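You operate a simulated robot arm through the tools that you are given. There is no shell and no other tool.

You are at the controls of a simulated two-armed robot. One attempt, no reset.

TASK
Pick up the white bottle labelled "Gear oil" from the left bench with one hand, pass it to the other hand and put it on the top deck of the trolley. Set down upright: white bottle.

It is judged by the outcome, as a careful person would: the job done as asked, and still so three seconds after it is handed in. It fails if anything else is knocked over, pushed out of place, dropped, spilled or broken.

THE ROBOT
Two 7-joint arms with two-finger parallel grippers on one trunk, on a base that moves. Base frame: it is fixed to the floor where the robot stands at the start and does not move with it; the origin is under the middle of the robot, x ahead of it, y to its left, z up. Readings come in mm, degrees, newtons and seconds.
The left shoulder is at the start at [50, 168, 1032], the right one opposite. With the tool pointing down near the work surface each hand reaches from about 220 to 660 mm from the robot's upright axis, wherever it stands, measured 20 degrees to its own side. Places, roughly: top deck of the trolley [-3700, 2300, 800]; white bottle [-2000, 3500, 750]. Payload 1.57 kg a hand.
The TCP of each hand is the grasp point between the finger pads, 30 mm short of the fingertips. In the tool frame z runs along the fingers and y along their closing line. Largest opening 80 mm; finger width 17, thickness 12; the body of the gripper, 40 by 82 mm, starts 80 mm behind the TCP.
Orientation is told as [roll, pitch, yaw] about the base's x, y, z axes, in that order, counted from this pose: with the fingers straight down and closing along the base's y, the tool's x points along the base's -x, its y along +y and its z along -z.

THE INTERFACE
- The arms move only by the tool apply_moves. It takes "left_series", "right_series" or both (then of equal length, played together; a hand with none holds still); each is a list of rows, each a list of 7 numbers: the turn, a rotation vector about the base's x, y, z in units of 90 degrees (1.0 is 90 degrees), then the shift along the base's x, y, z in units of 150 mm (1.0 is 150 mm), then the opening, from 0 (shut) to 1 (fully open). In form: [[wx, wy, wz, dx, dy, dz, jaw], ...]. A call has 1 to 20 rows; each row is the pose to reach, as a shift and turn from the pose commanded when the call began. A call with a number of a shift or a turn outside -1 to 1 is refused whole. Rows are played at 5 a second. More than 50 mm and 8.6 degrees between two rows, or a gripper value outside its range, and nothing of the call is played. A pose out of reach is approached as far as the arm can. The call stops where the force on the tool passes 40 N (or 10 N more than at its start, if that is more) or the arm is blocked; 0.2 s more then pass. The fingers move at their own pace (about 45 mm/s each) and stop on an object; they squeeze with about 37 N. The grip force told is the motor's: it shows also when the fingers shut on nothing. Time passes only in rows, and 0.2 s behind the last, so rows that repeat a pose let the fingers close. It gives the time, the measured TCP pose, the force on the tool (base axes), the opening and the grip force at its end, in the units of the frame above (readings bear some noise), with the torque about the TCP (base axes, N m) and any sound that the robot's microphone picked up.
- Cameras (640 x 400 px; columns grow to the right, rows downward): "scene" is now at [131.2, 14.9, 1256.9]; the picture's right is [0.16, -0.99, 0.00], its down [-0.53, -0.09, -0.85] and it looks along [0.84, 0.14, -0.53] (base axes); focal length 274 px, centre (320, 200). "left" rides on the left gripper at [72, 7, -122] in its tool frame; the picture's right is [-0.09, 1.00, 0.00], its down [-0.84, -0.08, -0.54] and it looks along [-0.54, -0.05, 0.84] (tool axes); focal length 238 px, centre (320, 200). "right" rides on the right gripper at [72, -7, -122] in its tool frame; the picture's right is [0.09, 1.00, 0.00], its down [-0.84, 0.08, -0.54] and it looks along [-0.54, 0.05, 0.84] (tool axes); focal length 238 px, centre (320, 200). There is no depth. A picture from a camera that has moved, and an enlarged one, comes with that camera's place and axes in the base frame and with its lens. The place of the scene camera against the robot may be out by one fixed shift of up to 12 mm in any direction.
- grab_frame(camera): a new picture of that camera. It takes no simulated time.
- raise_lower(by): slides the trunk up (or, below 0, down) by that many mm; the arms and the scene camera ride with it, the base frame stays. It gives what a move gives, with no picture.
- drive_base(legs): drives the robot by 1 to 6 legs, each [ahead, left, turn to the left] in mm, mm and degrees, along the robot's own axes; the way and the turn of a leg run together, so that a leg with both is an arc; at most 1500 mm and 180 degrees a leg. The arms and the cameras ride along, it lands a little off, and it stops where it bumps. It gives what a move gives.
- pan_tilt(pan, tilt): turns the head with the scene camera to pan (to the left, within 80 degrees either way) and tilt (down, from -29 to 69), counted from straight ahead of the robot. It gives what a move gives.
- zoom(camera, box): a new picture of the part [left, top, right, bottom] of that camera's present view, enlarged. It takes no simulated time.
- job_done(): hands the job in; it is judged then, once.

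Nothing tells you exact positions but the pictures and the camera data. Unless the task says otherwise, let go and move clear before handing in.

The tools are called after "Emit:" as name(argument=value, ...) on one line, values as JSON. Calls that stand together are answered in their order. apply_moves: Moves the arms, as the interface text tells. Its arguments: {"type":"object","properties":{"left_series":{"type":"array","items":{"type":"array","items":{"type":"number"}}},"right_series":{"type":"array","items":{"type":"array","items":{"type":"number"}}}},"required":[]} The other tools are called the same way: raise_lower (by) moves the trunk up or down; drive_base (legs) drives the base; pan_tilt (pan, tilt) turns the head that bears the scene camera; grab_frame (camera) takes a picture; zoom (camera, box) takes an enlarged picture of a part of a camera's view; job_done () hands the job in.

At the start:

```text
time: 0.0
left_eef_pos: [424.6, 211.5, 1013.7]
left_orientation: [0.0, -0.1, 0.1]
left_wrist_force: [0.1, 0.6, 0.0]
left_ft_torque: [0.04, 0.02, -0.01]
left_gripper_width: 80.0
left_grasp_force: 0.1
right_eef_pos: [392.8, -121.8, 1068.0]
right_orientation: [0.1, 0.0, -0.1]
right_wrist_force: [0.5, -0.9, 1.4]
right_ft_torque: [-0.01, -0.01, 0.04]
right_gripper_width: 80.3
right_grasp_force: 0.1
trunk travel left (down, up): [-200.0, 243.0]
robot x, y, heading: [-1.7, -0.9, 0.0]
head pan, tilt (commanded): [9.3, 32.1]
```

scene: 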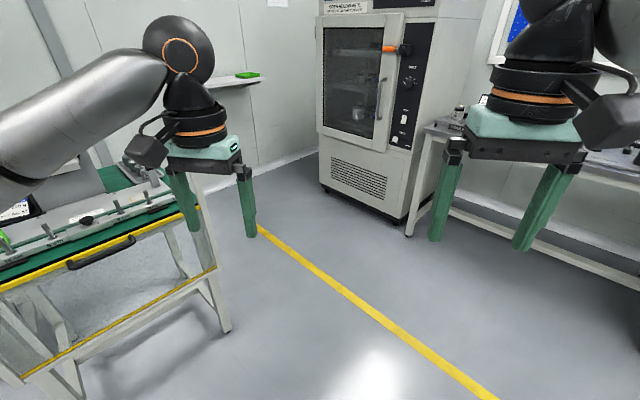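
right: 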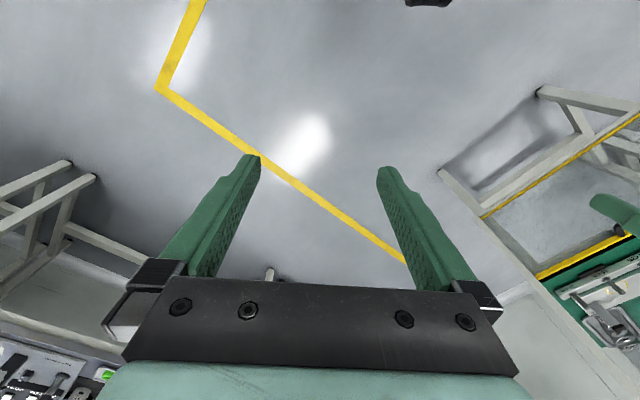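
left: 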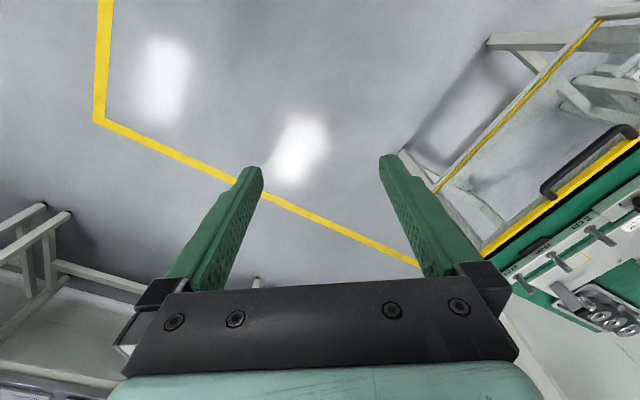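

I see an oven ahead, a table close on the left, and a bench on the right. The bottle and trolley should be behind me on the left, so I'll look around with the head first.

Emit:
pan_tilt(pan=80, tilt=20)

Emit:
grab_frame(camera="scene")

```text
time: 1.4
left_eef_pos: [423.4, 210.6, 1013.1]
left_orientation: [0.1, 0.0, 0.1]
left_wrist_force: [-0.8, 0.3, 0.2]
left_ft_torque: [0.01, 0.0, 0.01]
left_gripper_width: 80.0
left_grasp_force: 0.1
right_eef_pos: [392.3, -121.3, 1067.5]
right_orientation: [0.0, 0.1, 0.0]
right_wrist_force: [0.0, 0.5, -0.4]
right_ft_torque: [0.0, 0.03, 0.01]
right_gripper_width: 79.9
right_grasp_force: 0.0
trunk travel left (down, up): [-200.0, 243.0]
robot x, y, heading: [-0.9, -0.7, -0.1]
head pan, tilt (commanded): [80.0, 20.0]
```

```text
taken
camera scene: at [59.1, 92.1, 1276.3], right [0.98, -0.17, 0.0], down [-0.06, -0.34, -0.94], along [0.16, 0.93, -0.34], focal length 274 px, centre (320, 200)
```

scene: 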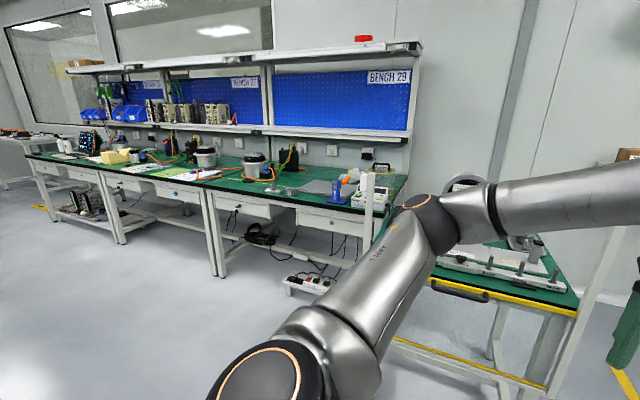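

The left bench is a long green bench along the wall on my left ("BENCH 29", 27...). I'll turn left in place (the near table seems about 740 mm away at its nearest, outside the arm's sweep) to face it and look.

Emit:
drive_base(legs=[[0, 0, 60]])

Emit:
pan_tilt(pan=60, tilt=18)

Emit:
grab_frame(camera="scene")

```text
time: 4.5
left_eef_pos: [25.5, 473.8, 1013.9]
left_orientation: [0.0, 0.0, 60.5]
left_wrist_force: [0.4, 0.1, 0.3]
left_ft_torque: [-0.01, 0.0, -0.03]
left_gripper_width: 80.1
left_grasp_force: 0.1
right_eef_pos: [299.9, 281.1, 1068.6]
right_orientation: [0.0, 0.1, 60.4]
right_wrist_force: [-0.9, -0.3, -0.7]
right_ft_torque: [0.01, -0.04, 0.0]
right_gripper_width: 80.1
right_grasp_force: 0.1
trunk travel left (down, up): [-200.0, 243.0]
robot x, y, heading: [-2.2, -1.2, 60.4]
head pan, tilt (commanded): [80.0, 20.0]
```

```text
time: 5.3
left_eef_pos: [26.4, 472.6, 1013.7]
left_orientation: [0.0, 0.0, 60.5]
left_wrist_force: [-0.5, -0.6, -0.4]
left_ft_torque: [0.03, -0.01, 0.0]
left_gripper_width: 80.1
left_grasp_force: 0.0
right_eef_pos: [298.4, 281.9, 1067.8]
right_orientation: [0.0, -0.1, 60.3]
right_wrist_force: [0.4, -0.5, 0.0]
right_ft_torque: [0.02, 0.0, -0.03]
right_gripper_width: 79.9
right_grasp_force: 0.1
trunk travel left (down, up): [-200.0, 243.0]
robot x, y, heading: [0.6, -0.1, 60.4]
head pan, tilt (commanded): [60.0, 18.0]
```

```text
taken
camera scene: at [-24.6, 115.6, 1279.6], right [0.86, 0.51, 0.0], down [0.16, -0.27, -0.95], along [-0.48, 0.82, -0.31], focal length 274 px, centre (320, 200)
```

scene: 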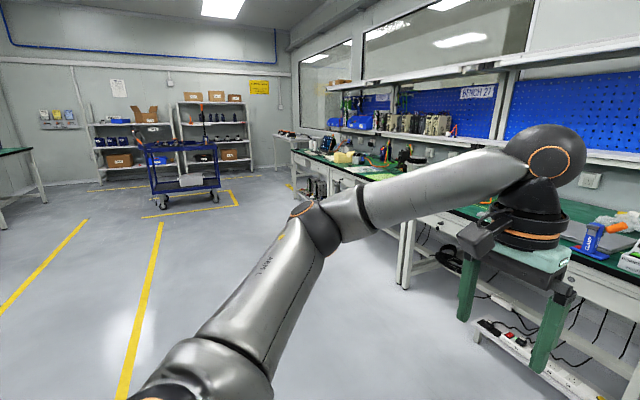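

I see the blue trolley in a yellow-marked bay at the back and the long bench running down the right of the picture. The bottle should be near pixel (322,149), so I'll zoom on it.

Emit:
zoom(camera="scene", box=[260, 110, 420, 210])

Emit:
zoom(camera="scene", box=[80, 110, 260, 222])

```text
4.00 times, centred on (340, 160) of scene
camera zoom: at [-24.6, 115.6, 1279.6], right [0.86, 0.51, 0.0], down [0.16, -0.27, -0.95], along [-0.48, 0.82, -0.31], focal length 1095 px, centre (240, 360)
```

zoom: 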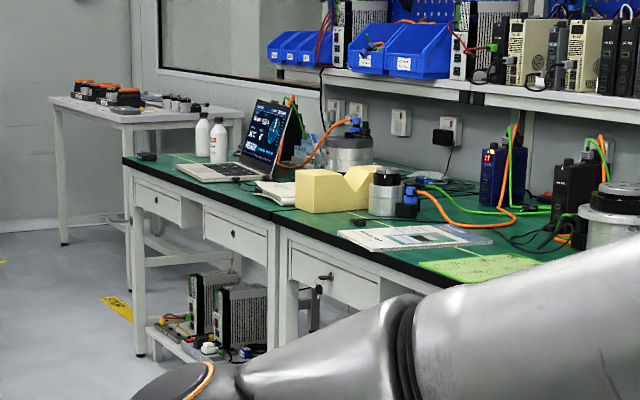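

```text
3.56 times, centred on (170, 166) of scene
camera zoom: at [-24.6, 115.6, 1279.6], right [0.86, 0.51, 0.0], down [0.16, -0.27, -0.95], along [-0.48, 0.82, -0.31], focal length 973 px, centre (853, 321)
```

zoom: 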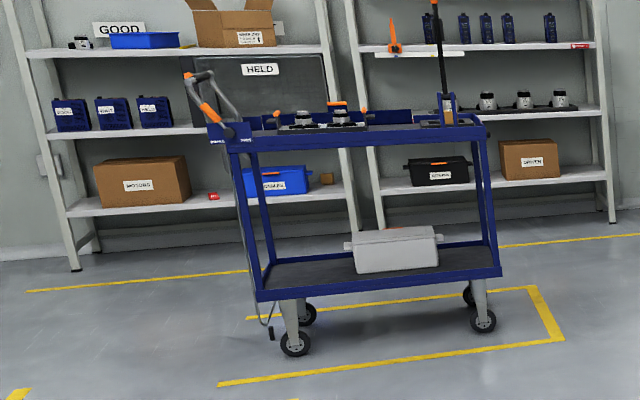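

Two white bottles stand side by side at the far end of the bench, and the trolley is the blue cart, which carries tools on its top deck. I'll drive diagonally across the free floor toward the bottles, stopping short to identify which one is gear oil.

Emit:
drive_base(legs=[[330, 1100, 0], [330, 1100, 0]])

Emit:
pan_tilt(pan=30, tilt=20)

Emit:
grab_frame(camera="scene")

```text
time: 24.9
left_eef_pos: [-1579.9, 2135.5, 1013.7]
left_orientation: [-0.1, 0.0, 61.1]
left_wrist_force: [0.2, -0.3, -0.3]
left_ft_torque: [0.01, -0.02, -0.01]
left_gripper_width: 79.9
left_grasp_force: 0.0
right_eef_pos: [-1304.9, 1944.9, 1068.1]
right_orientation: [0.0, 0.0, 60.9]
right_wrist_force: [-0.4, -0.5, 0.8]
right_ft_torque: [-0.01, 0.01, 0.0]
right_gripper_width: 80.1
right_grasp_force: 0.0
trunk travel left (down, up): [-200.0, 243.0]
robot x, y, heading: [-1602.0, 1660.7, 60.9]
head pan, tilt (commanded): [60.0, 18.0]
```

```text
time: 25.9
left_eef_pos: [-1580.6, 2135.5, 1013.7]
left_orientation: [0.0, -0.1, 61.0]
left_wrist_force: [0.7, -0.3, -0.9]
left_ft_torque: [0.0, 0.0, 0.0]
left_gripper_width: 79.9
left_grasp_force: 0.0
right_eef_pos: [-1306.0, 1946.4, 1067.8]
right_orientation: [0.0, 0.0, 60.9]
right_wrist_force: [-0.7, -0.8, -0.3]
right_ft_torque: [0.02, -0.02, -0.03]
right_gripper_width: 80.1
right_grasp_force: 0.0
trunk travel left (down, up): [-200.0, 243.0]
robot x, y, heading: [-1603.8, 1663.5, 60.9]
head pan, tilt (commanded): [30.0, 20.0]
```

```text
taken
camera scene: at [-1581.7, 1791.1, 1276.3], right [1.0, 0.02, 0.0], down [0.01, -0.34, -0.94], along [-0.02, 0.94, -0.34], focal length 274 px, centre (320, 200)
```

scene: 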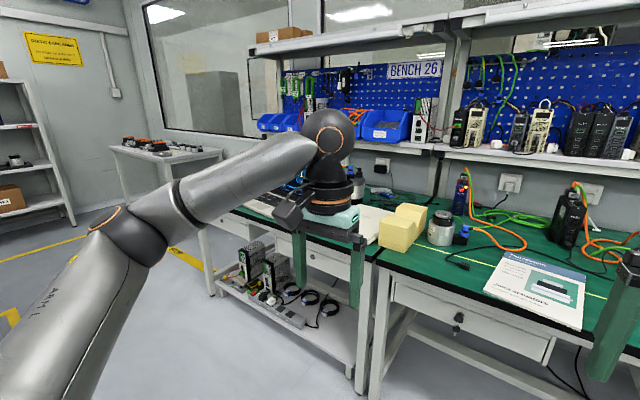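

The bottles are now hidden behind the left arm; the bench front edge runs along roughly 146° in the base frame. I'll square up to it and slide further left in front of the bench end.

Emit:
drive_base(legs=[[0, 0, -5.3], [100, 1400, 0]])

Emit:
pan_tilt(pan=0, tilt=25)

Emit:
grab_frame(camera="scene")

```text
time: 39.0
left_eef_pos: [-2663.9, 3011.5, 1012.2]
left_orientation: [0.0, 0.1, 56.5]
left_wrist_force: [0.5, 0.6, -0.7]
left_ft_torque: [-0.05, -0.01, 0.01]
left_gripper_width: 79.6
left_grasp_force: 0.0
right_eef_pos: [-2406.4, 2800.5, 1066.0]
right_orientation: [0.0, 0.0, 56.4]
right_wrist_force: [0.4, -0.2, 0.4]
right_ft_torque: [-0.02, -0.02, 0.03]
right_gripper_width: 80.0
right_grasp_force: 0.0
trunk travel left (down, up): [-200.0, 243.0]
robot x, y, heading: [-2725.0, 2539.1, 56.2]
head pan, tilt (commanded): [30.0, 20.0]
```

```text
time: 39.9
left_eef_pos: [-2665.0, 3011.3, 1013.1]
left_orientation: [0.0, 0.0, 56.5]
left_wrist_force: [0.1, 0.7, 0.3]
left_ft_torque: [-0.02, -0.01, -0.04]
left_gripper_width: 79.9
left_grasp_force: 0.0
right_eef_pos: [-2405.4, 2800.4, 1067.9]
right_orientation: [0.0, 0.1, 56.4]
right_wrist_force: [0.0, -0.4, 0.2]
right_ft_torque: [0.02, 0.01, -0.01]
right_gripper_width: 79.9
right_grasp_force: 0.0
trunk travel left (down, up): [-200.0, 243.0]
robot x, y, heading: [-2724.1, 2538.4, 56.4]
head pan, tilt (commanded): [0.0, 25.0]
```

```text
taken
camera scene: at [-2647.7, 2651.4, 1268.3], right [0.83, -0.55, 0.0], down [-0.23, -0.35, -0.91], along [0.5, 0.76, -0.42], focal length 274 px, centre (320, 200)
```

scene: 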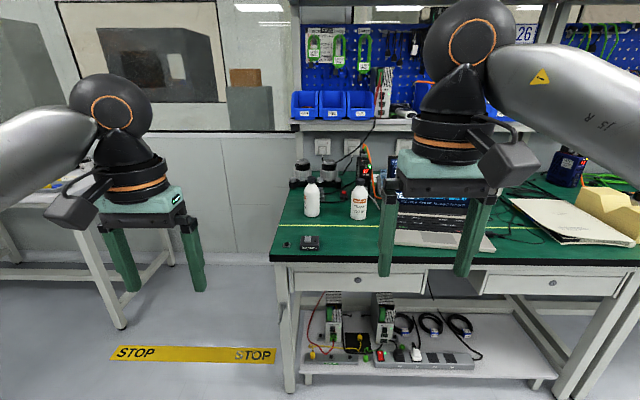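

Emit:
zoom(camera="scene", box=[260, 140, 420, 240])

Emit:
zoom(camera="scene", box=[300, 175, 380, 225])

```text
4.00 times, centred on (340, 190) of scene
camera zoom: at [-2647.7, 2651.4, 1268.3], right [0.83, -0.55, 0.0], down [-0.23, -0.35, -0.91], along [0.5, 0.76, -0.42], focal length 1095 px, centre (240, 240)
```

zoom: 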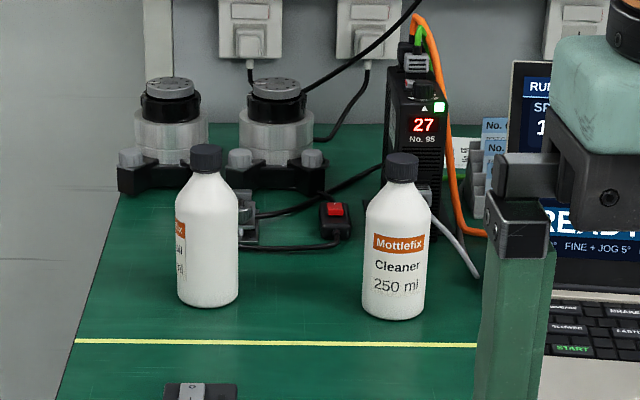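

```text
8.00 times, centred on (340, 200) of scene
camera zoom: at [-2647.7, 2651.4, 1268.3], right [0.83, -0.55, 0.0], down [-0.23, -0.35, -0.91], along [0.5, 0.76, -0.42], focal length 2189 px, centre (160, 200)
```

zoom: 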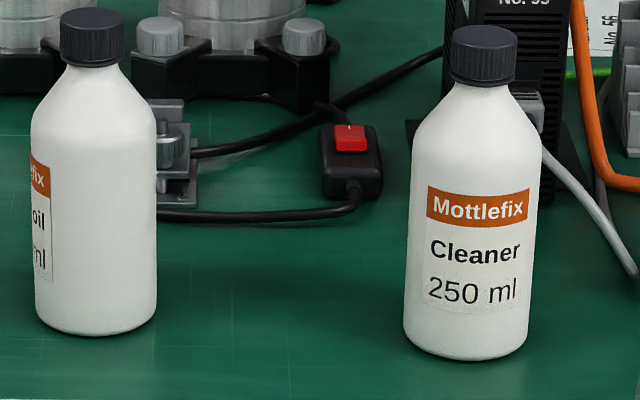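

The left bottle shows "…oil / …ml" at its edge, while the right one is "Cleaner", so the left one (about [-2146, 3463], bench top z≈764) is my candidate. Before moving in, I'll check the robot's own footprint and the trolley.

Emit:
pan_tilt(pan=80, tilt=25)

Emit:
grab_frame(camera="scene")

Emit:
pan_tilt(pan=0, tilt=69)

Emit:
grab_frame(camera="scene")

```text
time: 41.5
left_eef_pos: [-2664.4, 3010.4, 1012.0]
left_orientation: [0.0, 0.0, 56.5]
left_wrist_force: [1.0, -0.1, -0.1]
left_ft_torque: [0.01, 0.0, 0.02]
left_gripper_width: 80.0
left_grasp_force: 0.0
right_eef_pos: [-2405.5, 2800.4, 1068.2]
right_orientation: [0.0, 0.0, 56.4]
right_wrist_force: [0.6, -0.8, 0.6]
right_ft_torque: [0.0, -0.02, 0.02]
right_gripper_width: 80.0
right_grasp_force: 0.1
trunk travel left (down, up): [-200.0, 243.0]
robot x, y, heading: [-2723.7, 2537.8, 56.4]
head pan, tilt (commanded): [80.0, 25.0]
```

```text
taken
camera scene: at [-2765.3, 2638.1, 1268.2], right [0.69, 0.72, 0.0], down [0.31, -0.29, -0.91], along [-0.66, 0.62, -0.42], focal length 274 px, centre (320, 200)
```

scene: 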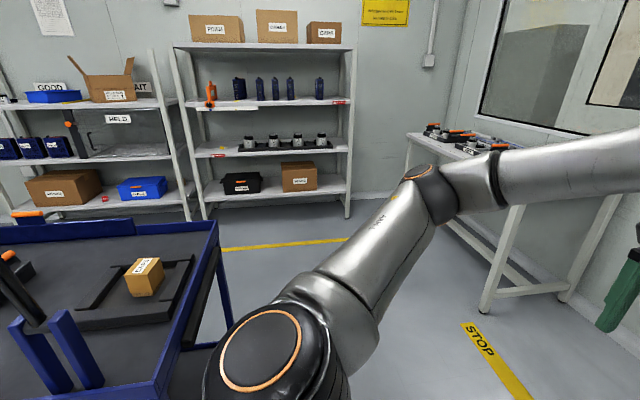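

```text
time: 43.0
left_eef_pos: [-2664.6, 3010.8, 1012.7]
left_orientation: [0.0, 0.1, 56.5]
left_wrist_force: [0.9, 0.4, 0.1]
left_ft_torque: [0.0, 0.03, 0.02]
left_gripper_width: 80.0
left_grasp_force: 0.0
right_eef_pos: [-2404.9, 2801.7, 1067.6]
right_orientation: [0.1, 0.0, 56.4]
right_wrist_force: [0.2, -0.3, 0.7]
right_ft_torque: [-0.01, 0.02, -0.01]
right_gripper_width: 79.9
right_grasp_force: 0.1
trunk travel left (down, up): [-200.0, 243.0]
robot x, y, heading: [-2725.9, 2540.3, 56.3]
head pan, tilt (commanded): [0.0, 68.8]
```

```text
taken
camera scene: at [-2667.7, 2621.2, 1208.8], right [0.83, -0.55, 0.0], down [-0.51, -0.78, -0.36], along [0.2, 0.3, -0.93], focal length 274 px, centre (320, 200)
```

scene: 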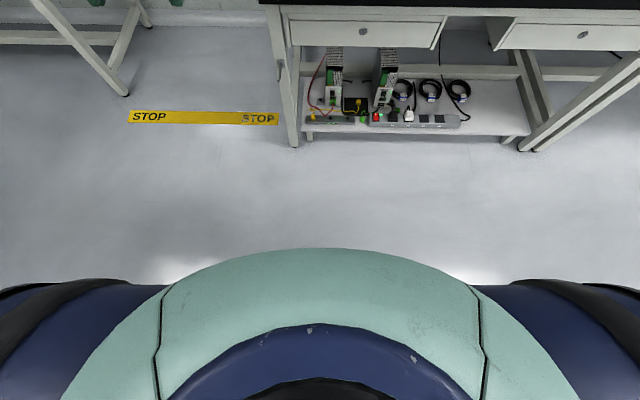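

The trolley's near corner is about 380 mm to my left and slightly behind, so I must not swing the arms left here. I'll slide right to gain room and turn to face the trolley's long side, to choose a free spot on its deck.

Emit:
drive_base(legs=[[-100, -650, 0], [0, 0, 85]])

Emit:
pan_tilt(pan=20, tilt=25)

Emit:
grab_frame(camera="scene")

```text
time: 52.8
left_eef_pos: [-2694.6, 2200.4, 1013.6]
left_orientation: [0.0, 0.0, 141.6]
left_wrist_force: [-0.1, 0.9, 0.9]
left_ft_torque: [0.03, -0.03, -0.01]
left_gripper_width: 80.1
left_grasp_force: 0.0
right_eef_pos: [-2462.9, 2439.4, 1066.8]
right_orientation: [-0.1, -0.1, 141.4]
right_wrist_force: [0.3, -0.5, -0.4]
right_ft_torque: [-0.01, -0.01, 0.02]
right_gripper_width: 79.9
right_grasp_force: 0.0
trunk travel left (down, up): [-200.0, 243.0]
robot x, y, heading: [-2233.7, 2100.8, 141.5]
head pan, tilt (commanded): [0.0, 68.8]
```

```text
time: 53.9
left_eef_pos: [-2695.9, 2200.1, 1013.7]
left_orientation: [0.1, -0.1, 141.6]
left_wrist_force: [0.3, -0.4, 0.0]
left_ft_torque: [-0.01, 0.02, -0.01]
left_gripper_width: 80.0
left_grasp_force: 0.0
right_eef_pos: [-2463.3, 2440.6, 1067.8]
right_orientation: [0.0, 0.0, 141.5]
right_wrist_force: [0.8, -0.1, -0.8]
right_ft_torque: [0.0, 0.01, -0.03]
right_gripper_width: 79.9
right_grasp_force: 0.0
trunk travel left (down, up): [-200.0, 243.0]
robot x, y, heading: [-2225.9, 2099.3, 141.6]
head pan, tilt (commanded): [20.0, 25.0]
```

```text
taken
camera scene: at [-2347.3, 2155.3, 1268.2], right [0.32, 0.95, 0.0], down [0.4, -0.13, -0.91], along [-0.86, 0.29, -0.42], focal length 274 px, centre (320, 200)
```

scene: 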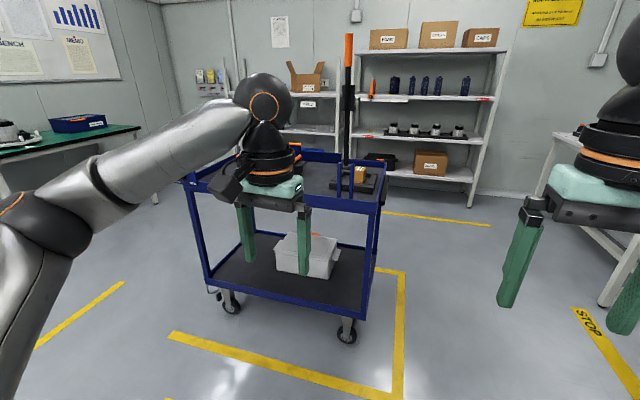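

The left hand hides the trolley deck. I'll slide left and raise the trunk to look between the hands down on the deck.

Emit:
drive_base(legs=[[0, 420, 4.5]])

Emit:
raise_lower(by=240)

Emit:
pan_tilt(pan=0, tilt=32)

Emit:
grab_frame(camera="scene")

```text
time: 58.1
left_eef_pos: [-2952.0, 1819.1, 1014.1]
left_orientation: [0.0, -0.1, 146.4]
left_wrist_force: [0.4, -0.2, 1.2]
left_ft_torque: [0.0, -0.01, -0.03]
left_gripper_width: 80.0
left_grasp_force: 0.0
right_eef_pos: [-2739.7, 2078.5, 1068.5]
right_orientation: [0.0, 0.0, 146.3]
right_wrist_force: [-0.2, -0.4, 0.0]
right_ft_torque: [-0.01, -0.01, 0.0]
right_gripper_width: 80.0
right_grasp_force: 0.1
trunk travel left (down, up): [-200.0, 243.0]
robot x, y, heading: [-2482.0, 1760.5, 146.4]
head pan, tilt (commanded): [20.0, 25.0]
```

```text
time: 60.6
left_eef_pos: [-2951.4, 1818.7, 1253.8]
left_orientation: [0.0, 0.0, 146.5]
left_wrist_force: [0.1, 0.4, -1.0]
left_ft_torque: [0.0, 0.04, 0.03]
left_gripper_width: 80.0
left_grasp_force: 0.1
right_eef_pos: [-2739.1, 2077.7, 1307.8]
right_orientation: [0.0, 0.0, 146.2]
right_wrist_force: [-0.3, -0.1, 0.0]
right_ft_torque: [-0.02, 0.02, 0.0]
right_gripper_width: 80.2
right_grasp_force: 0.0
trunk travel left (down, up): [-440.0, 3.0]
robot x, y, heading: [-2482.5, 1760.8, 146.3]
head pan, tilt (commanded): [20.0, 25.0]
```

```text
time: 61.5
left_eef_pos: [-2950.4, 1819.4, 1254.2]
left_orientation: [0.1, -0.1, 146.5]
left_wrist_force: [0.4, -0.6, 0.0]
left_ft_torque: [0.01, 0.03, -0.02]
left_gripper_width: 79.9
left_grasp_force: 0.1
right_eef_pos: [-2739.9, 2079.5, 1307.4]
right_orientation: [0.0, 0.0, 146.3]
right_wrist_force: [0.5, 0.3, 0.0]
right_ft_torque: [0.0, -0.03, 0.01]
right_gripper_width: 79.8
right_grasp_force: 0.1
trunk travel left (down, up): [-440.0, 3.0]
robot x, y, heading: [-2479.5, 1762.3, 146.5]
head pan, tilt (commanded): [0.0, 32.0]
```

```text
taken
camera scene: at [-2585.5, 1831.5, 1497.2], right [0.55, 0.83, 0.0], down [0.44, -0.29, -0.85], along [-0.71, 0.47, -0.53], focal length 274 px, centre (320, 200)
```

scene: 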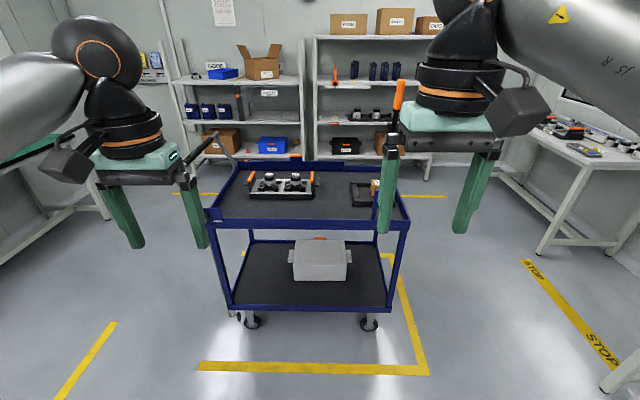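

Emit:
zoom(camera="scene", box=[195, 130, 425, 274])

```text
2.78 times, centred on (310, 202) of scene
camera zoom: at [-2585.5, 1831.5, 1497.2], right [0.55, 0.83, 0.0], down [0.44, -0.29, -0.85], along [-0.71, 0.47, -0.53], focal length 760 px, centre (348, 194)
```

zoom: 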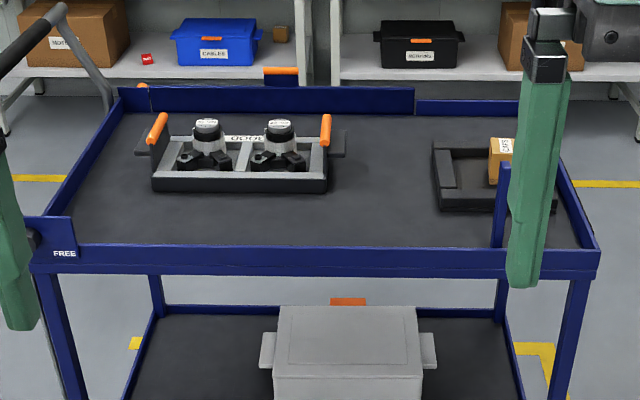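

The deck has a rim and a big free area in the middle front, between the "GOOD" tray and the right-hand tray. A tall rod stands at the right side; I'll shift slightly left to see it clear of my hand.

Emit:
drive_base(legs=[[0, 170, 0]])

Emit:
zoom(camera="scene", box=[220, 60, 476, 220])

```text
time: 63.6
left_eef_pos: [-3044.6, 1679.9, 1254.2]
left_orientation: [0.0, 0.0, 146.2]
left_wrist_force: [0.7, -0.2, 0.6]
left_ft_torque: [0.03, -0.02, 0.01]
left_gripper_width: 80.0
left_grasp_force: 0.0
right_eef_pos: [-2833.5, 1938.0, 1307.4]
right_orientation: [0.0, 0.0, 146.1]
right_wrist_force: [0.7, -0.9, 0.7]
right_ft_torque: [0.01, 0.0, 0.01]
right_gripper_width: 80.1
right_grasp_force: 0.0
trunk travel left (down, up): [-440.0, 3.0]
robot x, y, heading: [-2576.9, 1617.9, 146.0]
head pan, tilt (commanded): [0.0, 32.0]
```

```text
2.50 times, centred on (348, 140) of scene
camera zoom: at [-2679.2, 1691.6, 1497.1], right [0.56, 0.83, 0.0], down [0.44, -0.3, -0.85], along [-0.7, 0.47, -0.53], focal length 684 px, centre (250, 350)
```

zoom: 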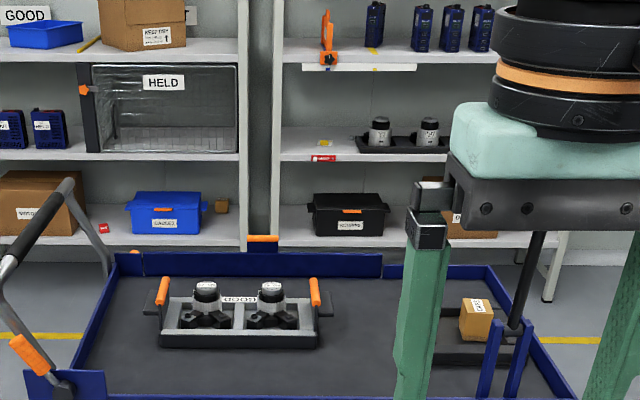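

The tall rod stands at the deck's right end (about [-3245, 2590], up to z≈1350), while the front middle strip (around [-3500, 2310]) is free. My plan: the left hand picks the bottle with a forward-tilted body grip, the right hand takes it by the cap top-down and places it, staying well away from the rod. I'll drive back to the bench now.

Emit:
raise_lower(by=-240)

Emit:
drive_base(legs=[[0, 0, -89.6], [984, 472, 0]])

Emit:
pan_tilt(pan=5, tilt=35)

Emit:
grab_frame(camera="scene")

```text
time: 66.1
left_eef_pos: [-3044.1, 1680.9, 1014.1]
left_orientation: [-0.1, 0.1, 146.2]
left_wrist_force: [-0.9, 0.1, 0.2]
left_ft_torque: [-0.03, 0.02, 0.03]
left_gripper_width: 80.1
left_grasp_force: 0.0
right_eef_pos: [-2832.8, 1939.9, 1067.2]
right_orientation: [-0.1, 0.0, 146.1]
right_wrist_force: [0.6, -0.2, 0.2]
right_ft_torque: [0.03, 0.02, -0.02]
right_gripper_width: 80.1
right_grasp_force: 0.1
trunk travel left (down, up): [-200.0, 243.0]
robot x, y, heading: [-2572.7, 1616.0, 146.0]
head pan, tilt (commanded): [0.0, 32.0]
```

```text
time: 75.5
left_eef_pos: [-2321.3, 3153.9, 1013.7]
left_orientation: [0.0, 0.1, 54.1]
left_wrist_force: [0.0, -0.2, 0.1]
left_ft_torque: [0.0, 0.01, -0.04]
left_gripper_width: 80.0
left_grasp_force: 0.0
right_eef_pos: [-2069.2, 2933.3, 1067.4]
right_orientation: [0.1, -0.1, 54.0]
right_wrist_force: [0.2, 0.2, -0.3]
right_ft_torque: [0.03, -0.02, -0.03]
right_gripper_width: 79.9
right_grasp_force: 0.1
trunk travel left (down, up): [-200.0, 243.0]
robot x, y, heading: [-2398.6, 2684.5, 54.0]
head pan, tilt (commanded): [0.0, 32.0]
```

```text
time: 76.1
left_eef_pos: [-2318.8, 3154.3, 1014.2]
left_orientation: [0.0, -0.1, 54.0]
left_wrist_force: [0.6, 0.1, 0.3]
left_ft_torque: [0.02, -0.01, -0.02]
left_gripper_width: 79.9
left_grasp_force: 0.0
right_eef_pos: [-2069.2, 2932.9, 1067.7]
right_orientation: [0.0, 0.0, 54.0]
right_wrist_force: [0.2, -0.2, 0.3]
right_ft_torque: [0.0, 0.01, 0.0]
right_gripper_width: 79.9
right_grasp_force: 0.0
trunk travel left (down, up): [-200.0, 243.0]
robot x, y, heading: [-2397.5, 2684.8, 54.1]
head pan, tilt (commanded): [5.0, 35.0]
```

```text
taken
camera scene: at [-2325.8, 2794.5, 1252.5], right [0.86, -0.51, 0.0], down [-0.29, -0.49, -0.82], along [0.42, 0.7, -0.57], focal length 274 px, centre (320, 200)
```

scene: 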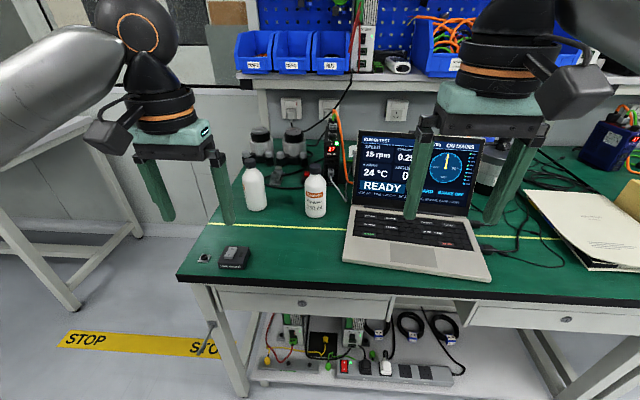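

Emit:
zoom(camera="scene", box=[200, 130, 360, 230])

Emit:
grab_frame(camera="left")

```text
4.00 times, centred on (280, 180) of scene
camera zoom: at [-2325.8, 2794.5, 1252.5], right [0.86, -0.51, 0.0], down [-0.29, -0.49, -0.82], along [0.42, 0.7, -0.57], focal length 1095 px, centre (480, 280)
```

zoom: 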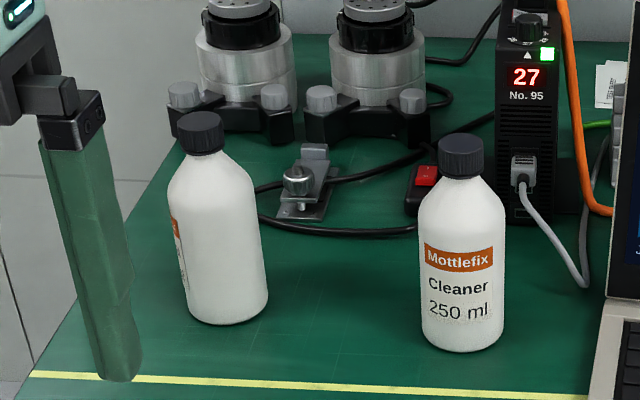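

```text
taken
camera left: at [-2366.5, 3097.9, 1135.4], right [-0.75, 0.66, 0.0], down [0.55, 0.63, 0.54], along [0.36, 0.41, -0.84], focal length 238 px, centre (320, 200)
```

left: 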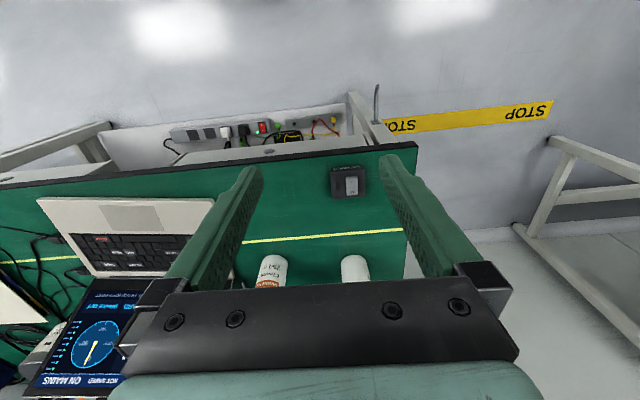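

Emit:
zoom(camera="left", box=[220, 230, 412, 350])

```text
3.33 times, centred on (316, 290) of left
camera zoom: at [-2366.5, 3097.9, 1135.4], right [-0.75, 0.66, 0.0], down [0.55, 0.63, 0.54], along [0.36, 0.41, -0.84], focal length 794 px, centre (333, -100)
```

zoom: 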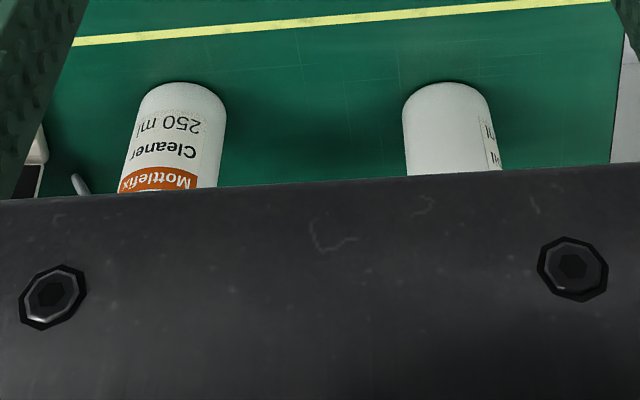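

The gear-oil candidate's base is at about [-2145, 3467, 764] with its cap top at z≈915, consistent across three views. I'll move a little closer and square up.

Emit:
drive_base(legs=[[100, 60, 1.9]])

Emit:
pan_tilt(pan=20, tilt=38)

Emit:
grab_frame(camera="scene")

```text
time: 77.3
left_eef_pos: [-2327.1, 3271.1, 1012.9]
left_orientation: [0.0, 0.0, 55.9]
left_wrist_force: [-1.5, 0.5, 0.7]
left_ft_torque: [-0.01, 0.0, -0.02]
left_gripper_width: 79.8
left_grasp_force: 0.0
right_eef_pos: [-2068.6, 3057.9, 1067.2]
right_orientation: [0.0, 0.1, 55.9]
right_wrist_force: [0.3, -0.2, -0.1]
right_ft_torque: [0.03, 0.01, 0.02]
right_gripper_width: 80.2
right_grasp_force: 0.1
trunk travel left (down, up): [-200.0, 243.0]
robot x, y, heading: [-2388.5, 2799.4, 56.1]
head pan, tilt (commanded): [5.0, 35.0]
```

```text
time: 78.1
left_eef_pos: [-2326.8, 3271.1, 1015.4]
left_orientation: [0.0, 0.0, 56.0]
left_wrist_force: [-0.6, 0.0, -0.3]
left_ft_torque: [0.01, 0.0, 0.04]
left_gripper_width: 79.9
left_grasp_force: 0.1
right_eef_pos: [-2068.1, 3057.4, 1069.0]
right_orientation: [0.0, 0.1, 56.0]
right_wrist_force: [-0.8, -0.9, -0.3]
right_ft_torque: [0.03, 0.0, 0.02]
right_gripper_width: 80.0
right_grasp_force: 0.1
trunk travel left (down, up): [-200.0, 243.0]
robot x, y, heading: [-2388.6, 2798.6, 55.9]
head pan, tilt (commanded): [20.0, 38.0]
```

```text
taken
camera scene: at [-2343.5, 2918.0, 1247.9], right [0.97, -0.24, 0.0], down [-0.15, -0.6, -0.79], along [0.19, 0.76, -0.62], focal length 274 px, centre (320, 200)
```

scene: 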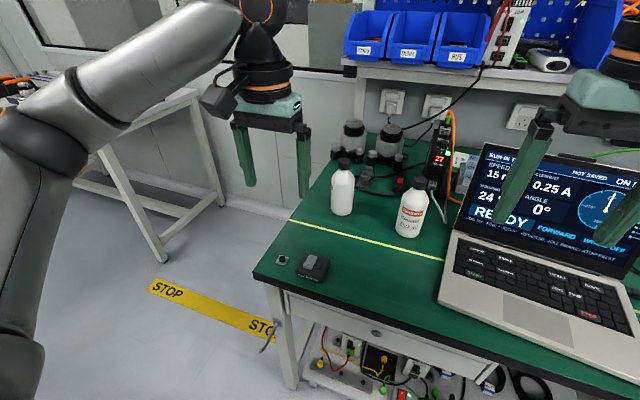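

Emit:
zoom(camera="scene", box=[280, 130, 440, 230])

```text
4.00 times, centred on (360, 180) of scene
camera zoom: at [-2343.5, 2918.0, 1247.9], right [0.97, -0.24, 0.0], down [-0.15, -0.6, -0.79], along [0.19, 0.76, -0.62], focal length 1095 px, centre (160, 280)
```

zoom: 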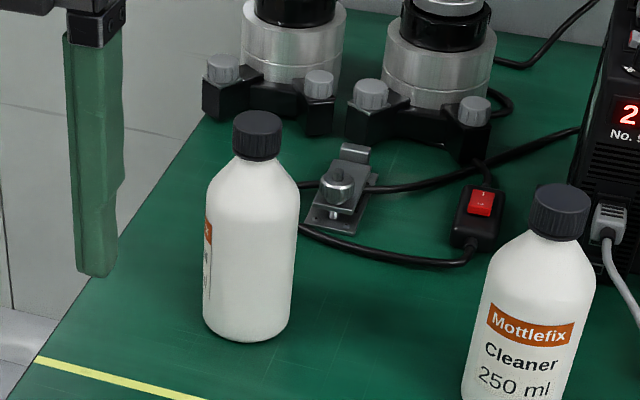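

The bottle estimate holds ([-2144, 3467, 764]). I'll zoom on my left fingertips, whose position I know from the arm, to calibrate the scene camera's fixed shift.

Emit:
zoom(camera="scene", box=[220, 150, 340, 225])

Emit:
pan_tilt(pan=20, tilt=10)

Emit:
zoom(camera="scene", box=[200, 250, 360, 350])

```text
5.33 times, centred on (280, 188) of scene
camera zoom: at [-2343.5, 2918.0, 1247.9], right [0.97, -0.24, 0.0], down [-0.15, -0.6, -0.79], along [0.19, 0.76, -0.62], focal length 1460 px, centre (533, 267)
```

zoom: 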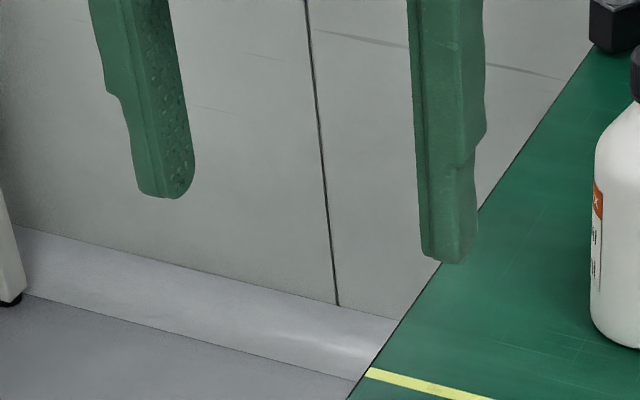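

```text
time: 79.0
left_eef_pos: [-2327.4, 3271.7, 1013.7]
left_orientation: [0.1, -0.1, 56.1]
left_wrist_force: [-0.9, -0.3, -0.3]
left_ft_torque: [0.02, 0.03, 0.0]
left_gripper_width: 79.9
left_grasp_force: 0.0
right_eef_pos: [-2069.8, 3057.8, 1066.8]
right_orientation: [0.1, 0.0, 55.9]
right_wrist_force: [0.2, 0.2, 0.3]
right_ft_torque: [-0.01, 0.02, 0.03]
right_gripper_width: 80.1
right_grasp_force: 0.0
trunk travel left (down, up): [-200.0, 243.0]
robot x, y, heading: [-2391.8, 2801.7, 55.9]
head pan, tilt (commanded): [20.0, 10.0]
```

```text
4.00 times, centred on (280, 300) of scene
camera zoom: at [-2341.9, 2924.4, 1292.5], right [0.97, -0.24, 0.0], down [-0.04, -0.17, -0.98], along [0.24, 0.96, -0.17], focal length 1095 px, centre (480, -200)
```

zoom: 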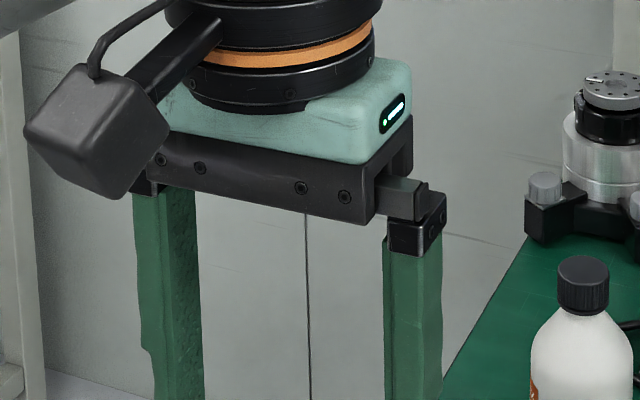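

Calibration shows the scene camera really sits about 11 mm lower (and ~4 mm left/back), so I take the bottle to be at about [-2149, 3464] with the bench at z≈752 and cap top ≈903. Now I'll bring the left hand round to the bottle's left side to read its label: first a yaw to the right, then a forward tilt.

Emit:
apply_moves(left_series=[[0, 0, -0.0794, -0.003, 0.1229, -0.0514, 1], [0, 0, -0.1587, -0.006, 0.2457, -0.1029, 1], [0, 0, -0.2381, -0.009, 0.3686, -0.1543, 1], [0, 0, -0.3175, -0.011, 0.4914, -0.2057, 1], [0, 0, -0.3968, -0.014, 0.6143, -0.2571, 1], [0, 0, -0.4762, -0.017, 0.7371, -0.3086, 1], [0, 0, -0.5556, -0.02, 0.86, -0.36, 1], [0, 0, -0.5556, -0.02, 0.86, -0.36, 1]])

Emit:
pan_tilt(pan=20, tilt=35)

Emit:
grab_frame(camera="scene")

Emit:
grab_frame(camera="left")

```text
time: 80.8
left_eef_pos: [-2331.6, 3399.3, 959.7]
left_orientation: [0.0, -0.1, 6.0]
left_wrist_force: [-0.8, -0.4, 0.0]
left_ft_torque: [-0.02, -0.01, -0.02]
left_gripper_width: 80.1
left_grasp_force: 0.0
right_eef_pos: [-2069.8, 3058.0, 1067.9]
right_orientation: [0.0, 0.1, 55.9]
right_wrist_force: [-0.2, 1.0, -0.9]
right_ft_torque: [-0.02, 0.02, 0.0]
right_gripper_width: 80.0
right_grasp_force: 0.2
trunk travel left (down, up): [-200.0, 243.0]
robot x, y, heading: [-2391.3, 2800.2, 55.9]
head pan, tilt (commanded): [20.0, 10.0]
```

```text
time: 81.7
left_eef_pos: [-2330.8, 3399.7, 959.1]
left_orientation: [-0.1, 0.0, 6.0]
left_wrist_force: [-0.1, 0.6, 0.5]
left_ft_torque: [0.03, 0.02, -0.01]
left_gripper_width: 80.0
left_grasp_force: 0.0
right_eef_pos: [-2069.1, 3057.8, 1068.2]
right_orientation: [0.0, 0.0, 56.0]
right_wrist_force: [0.1, 0.2, -0.6]
right_ft_torque: [0.0, 0.0, 0.01]
right_gripper_width: 80.0
right_grasp_force: 0.1
trunk travel left (down, up): [-200.0, 243.0]
robot x, y, heading: [-2386.4, 2801.8, 55.8]
head pan, tilt (commanded): [20.0, 35.0]
```

```text
taken
camera scene: at [-2343.1, 2919.7, 1252.5], right [0.97, -0.24, 0.0], down [-0.14, -0.56, -0.82], along [0.2, 0.8, -0.57], focal length 274 px, centre (320, 200)
```

scene: 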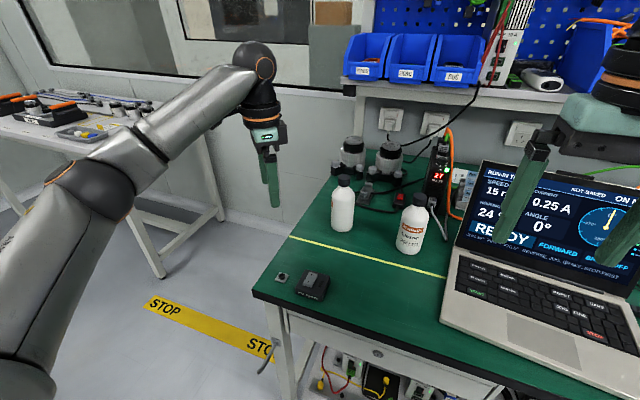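

```text
taken
camera left: at [-2402.6, 3396.9, 1081.1], right [-0.01, 1.0, 0.0], down [0.84, 0.01, 0.54], along [0.54, 0.01, -0.84], focal length 238 px, centre (320, 200)
```

left: 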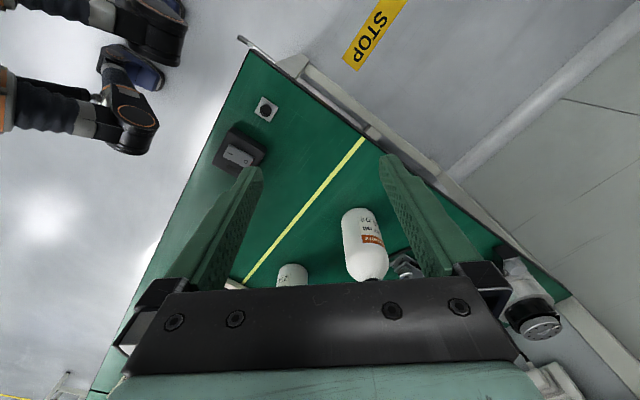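

Emit:
zoom(camera="left", box=[320, 190, 416, 290])

```text
4.00 times, centred on (368, 240) of left
camera zoom: at [-2402.6, 3396.9, 1081.1], right [-0.01, 1.0, 0.0], down [0.84, 0.01, 0.54], along [0.54, 0.01, -0.84], focal length 953 px, centre (128, 40)
```

zoom: 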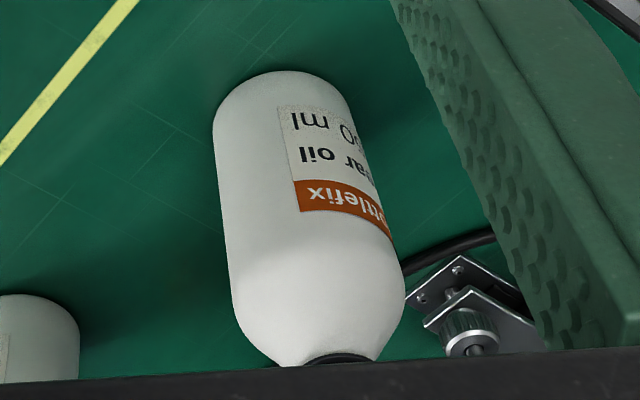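

The label reads "…ar oil", so this is the Gear oil bottle, and the hand camera puts its base at about [-2146, 3468]. I'll tilt the left hand 45° forward to a pre-grasp position beside it.

Emit:
apply_moves(left_series=[[0.0075, -0.071, 0, 0.0889, 0.0556, -0.0576, 1], [0.0149, -0.1421, 0, 0.1777, 0.1111, -0.1151, 1], [0.0224, -0.2131, 0, 0.2666, 0.1667, -0.1727, 1], [0.0299, -0.2842, 0, 0.3554, 0.2223, -0.2303, 1], [0.0374, -0.3552, 0, 0.4443, 0.2779, -0.2879, 1], [0.0448, -0.4263, 0, 0.5331, 0.3334, -0.3454, 1], [0.0523, -0.4973, 0, 0.622, 0.389, -0.403, 1], [0.0523, -0.4973, 0, 0.622, 0.389, -0.403, 1]])

Emit:
grab_frame(camera="scene")

Emit:
grab_frame(camera="left")

```text
time: 83.5
left_eef_pos: [-2236.0, 3458.1, 900.6]
left_orientation: [0.0, -45.1, 6.1]
left_wrist_force: [-0.1, 0.3, 0.1]
left_ft_torque: [-0.02, 0.0, -0.01]
left_gripper_width: 80.0
left_grasp_force: 0.1
right_eef_pos: [-2069.3, 3058.3, 1068.1]
right_orientation: [0.0, 0.0, 55.9]
right_wrist_force: [-0.5, -0.1, -0.3]
right_ft_torque: [0.03, 0.0, -0.02]
right_gripper_width: 80.0
right_grasp_force: 0.0
trunk travel left (down, up): [-200.0, 243.0]
robot x, y, heading: [-2389.9, 2801.1, 55.8]
head pan, tilt (commanded): [20.0, 35.0]
```

```text
taken
camera scene: at [-2343.1, 2919.7, 1252.5], right [0.97, -0.24, 0.0], down [-0.14, -0.56, -0.82], along [0.2, 0.79, -0.57], focal length 274 px, centre (320, 200)
```

scene: 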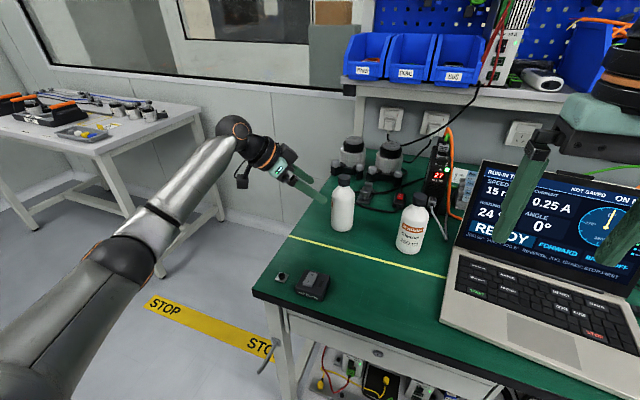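

```text
taken
camera left: at [-2372.2, 3448.5, 934.5], right [-0.04, 1.0, 0.07], down [0.21, -0.06, 0.98], along [0.98, 0.05, -0.21], focal length 238 px, centre (320, 200)
```

left: 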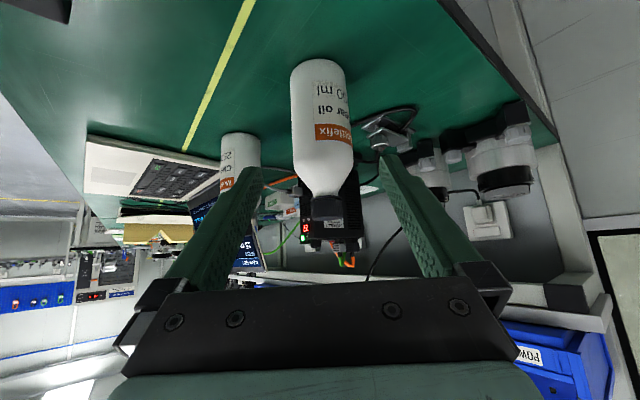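

The left hand is tilted and the bottle sits between the fingers in the (inverted) hand view. I'll zoom to check the lateral alignment before advancing.

Emit:
zoom(camera="left", box=[240, 50, 400, 230])

Emit:
zoom(camera="scene", box=[230, 130, 390, 250])

```text
2.22 times, centred on (320, 140) of left
camera zoom: at [-2372.2, 3448.5, 934.5], right [-0.04, 1.0, 0.07], down [0.21, -0.06, 0.98], along [0.98, 0.05, -0.21], focal length 530 px, centre (320, 333)
```

zoom: 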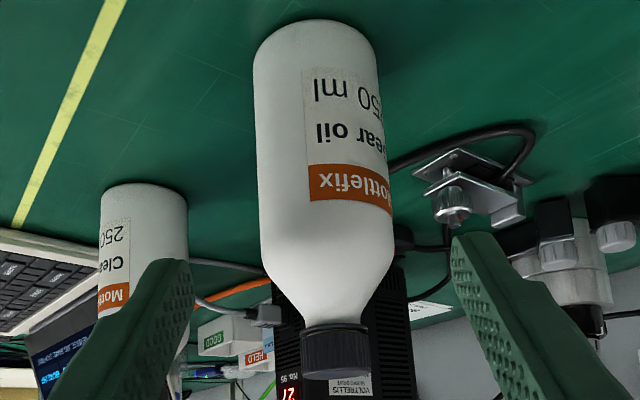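

```text
3.33 times, centred on (310, 190) of scene
camera zoom: at [-2343.1, 2919.7, 1252.5], right [0.97, -0.24, 0.0], down [-0.14, -0.56, -0.82], along [0.2, 0.79, -0.57], focal length 912 px, centre (353, 233)
```

zoom: 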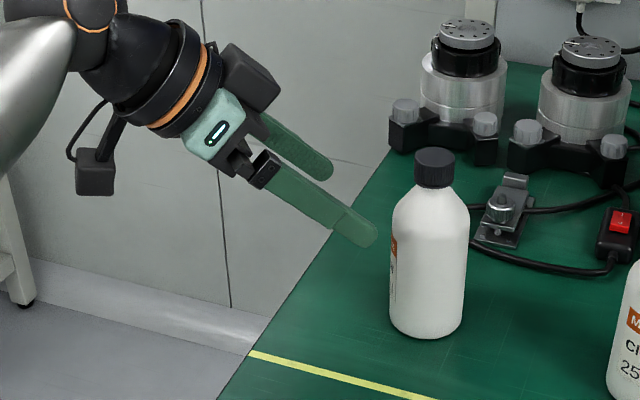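

Alignment is within about 2 mm. I'll advance along the finger direction to straddle the bottle's lower body, still open.

Emit:
apply_moves(left_series=[[0, 0, 0, 0.0995, 0.0127, -0.1052, 1], [0, 0, 0, 0.199, 0.0253, -0.2103, 1], [0, 0, 0, 0.2985, 0.038, -0.3155, 1], [0, 0, 0, 0.398, 0.0507, -0.4207, 1], [0, 0, 0, 0.4975, 0.0633, -0.5258, 1], [0, 0, 0, 0.597, 0.076, -0.631, 1], [0, 0, 0, 0.597, 0.076, -0.631, 1]])

Emit:
grab_frame(camera="left")

Emit:
zoom(camera="scene", box=[230, 130, 390, 250])

```text
time: 85.1
left_eef_pos: [-2147.3, 3470.0, 804.5]
left_orientation: [0.2, -45.0, 5.9]
left_wrist_force: [-0.1, -0.5, -0.5]
left_ft_torque: [-0.02, 0.0, -0.01]
left_gripper_width: 79.7
left_grasp_force: 0.2
right_eef_pos: [-2069.7, 3058.0, 1067.6]
right_orientation: [-0.1, 0.0, 55.9]
right_wrist_force: [0.4, 0.2, 0.6]
right_ft_torque: [-0.01, -0.01, -0.02]
right_gripper_width: 80.0
right_grasp_force: 0.1
trunk travel left (down, up): [-200.0, 243.0]
robot x, y, heading: [-2387.0, 2800.6, 56.2]
head pan, tilt (commanded): [20.0, 35.0]
```

```text
taken
camera left: at [-2283.9, 3460.9, 839.1], right [-0.04, 1.0, 0.07], down [0.22, -0.06, 0.97], along [0.98, 0.05, -0.21], focal length 238 px, centre (320, 200)
```

left: 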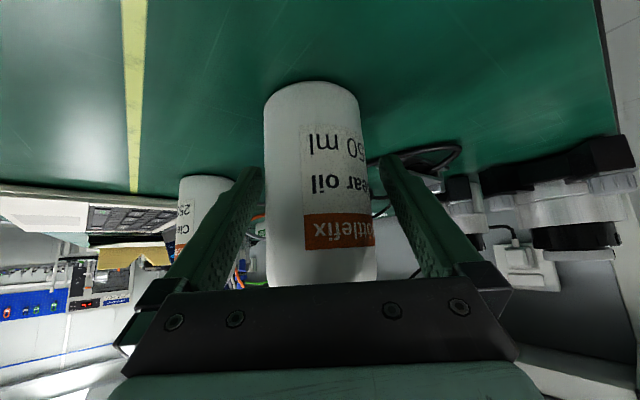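

```text
3.33 times, centred on (310, 190) of scene
camera zoom: at [-2343.1, 2919.7, 1252.5], right [0.97, -0.24, 0.0], down [-0.14, -0.56, -0.82], along [0.2, 0.79, -0.57], focal length 912 px, centre (353, 233)
```

zoom: 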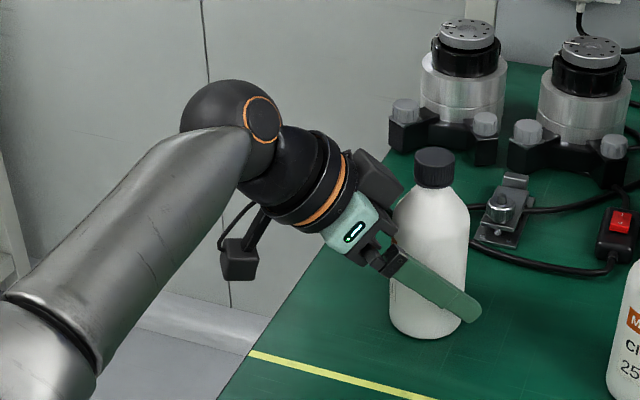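

The fingers straddle the bottle's lower body with even gaps. I'll close the gripper.

Emit:
apply_moves(left_series=[[0, 0, 0, 0, 0, 0, 0], [0, 0, 0, 0, 0, 0, 0], [0, 0, 0, 0, 0, 0, 0], [0, 0, 0, 0, 0, 0, 0]])

Emit:
grab_frame(camera="left")

Emit:
zoom(camera="scene", box=[230, 130, 390, 250])

```text
time: 86.1
left_eef_pos: [-2147.0, 3469.0, 804.4]
left_orientation: [0.1, -45.1, 6.0]
left_wrist_force: [1.4, -2.5, 2.0]
left_ft_torque: [-0.04, -0.07, -0.03]
left_gripper_width: 58.8
left_grasp_force: 36.6
right_eef_pos: [-2068.0, 3056.9, 1067.3]
right_orientation: [-0.1, 0.0, 55.9]
right_wrist_force: [0.2, -0.3, 0.6]
right_ft_torque: [-0.02, 0.0, 0.01]
right_gripper_width: 79.9
right_grasp_force: 0.0
trunk travel left (down, up): [-200.0, 243.0]
robot x, y, heading: [-2388.9, 2798.2, 55.9]
head pan, tilt (commanded): [20.0, 35.0]
```

```text
taken
camera left: at [-2283.5, 3460.4, 839.6], right [-0.04, 1.0, 0.07], down [0.21, -0.06, 0.98], along [0.98, 0.05, -0.21], focal length 238 px, centre (320, 200)
```

left: 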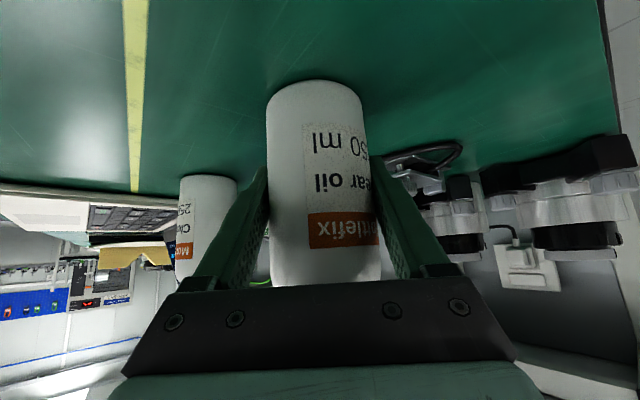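

```text
3.33 times, centred on (310, 190) of scene
camera zoom: at [-2343.0, 2919.3, 1252.5], right [0.97, -0.24, 0.0], down [-0.14, -0.56, -0.82], along [0.2, 0.79, -0.57], focal length 912 px, centre (353, 233)
```

zoom: 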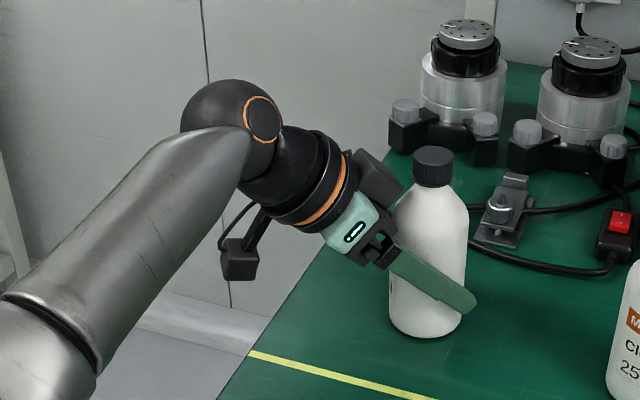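

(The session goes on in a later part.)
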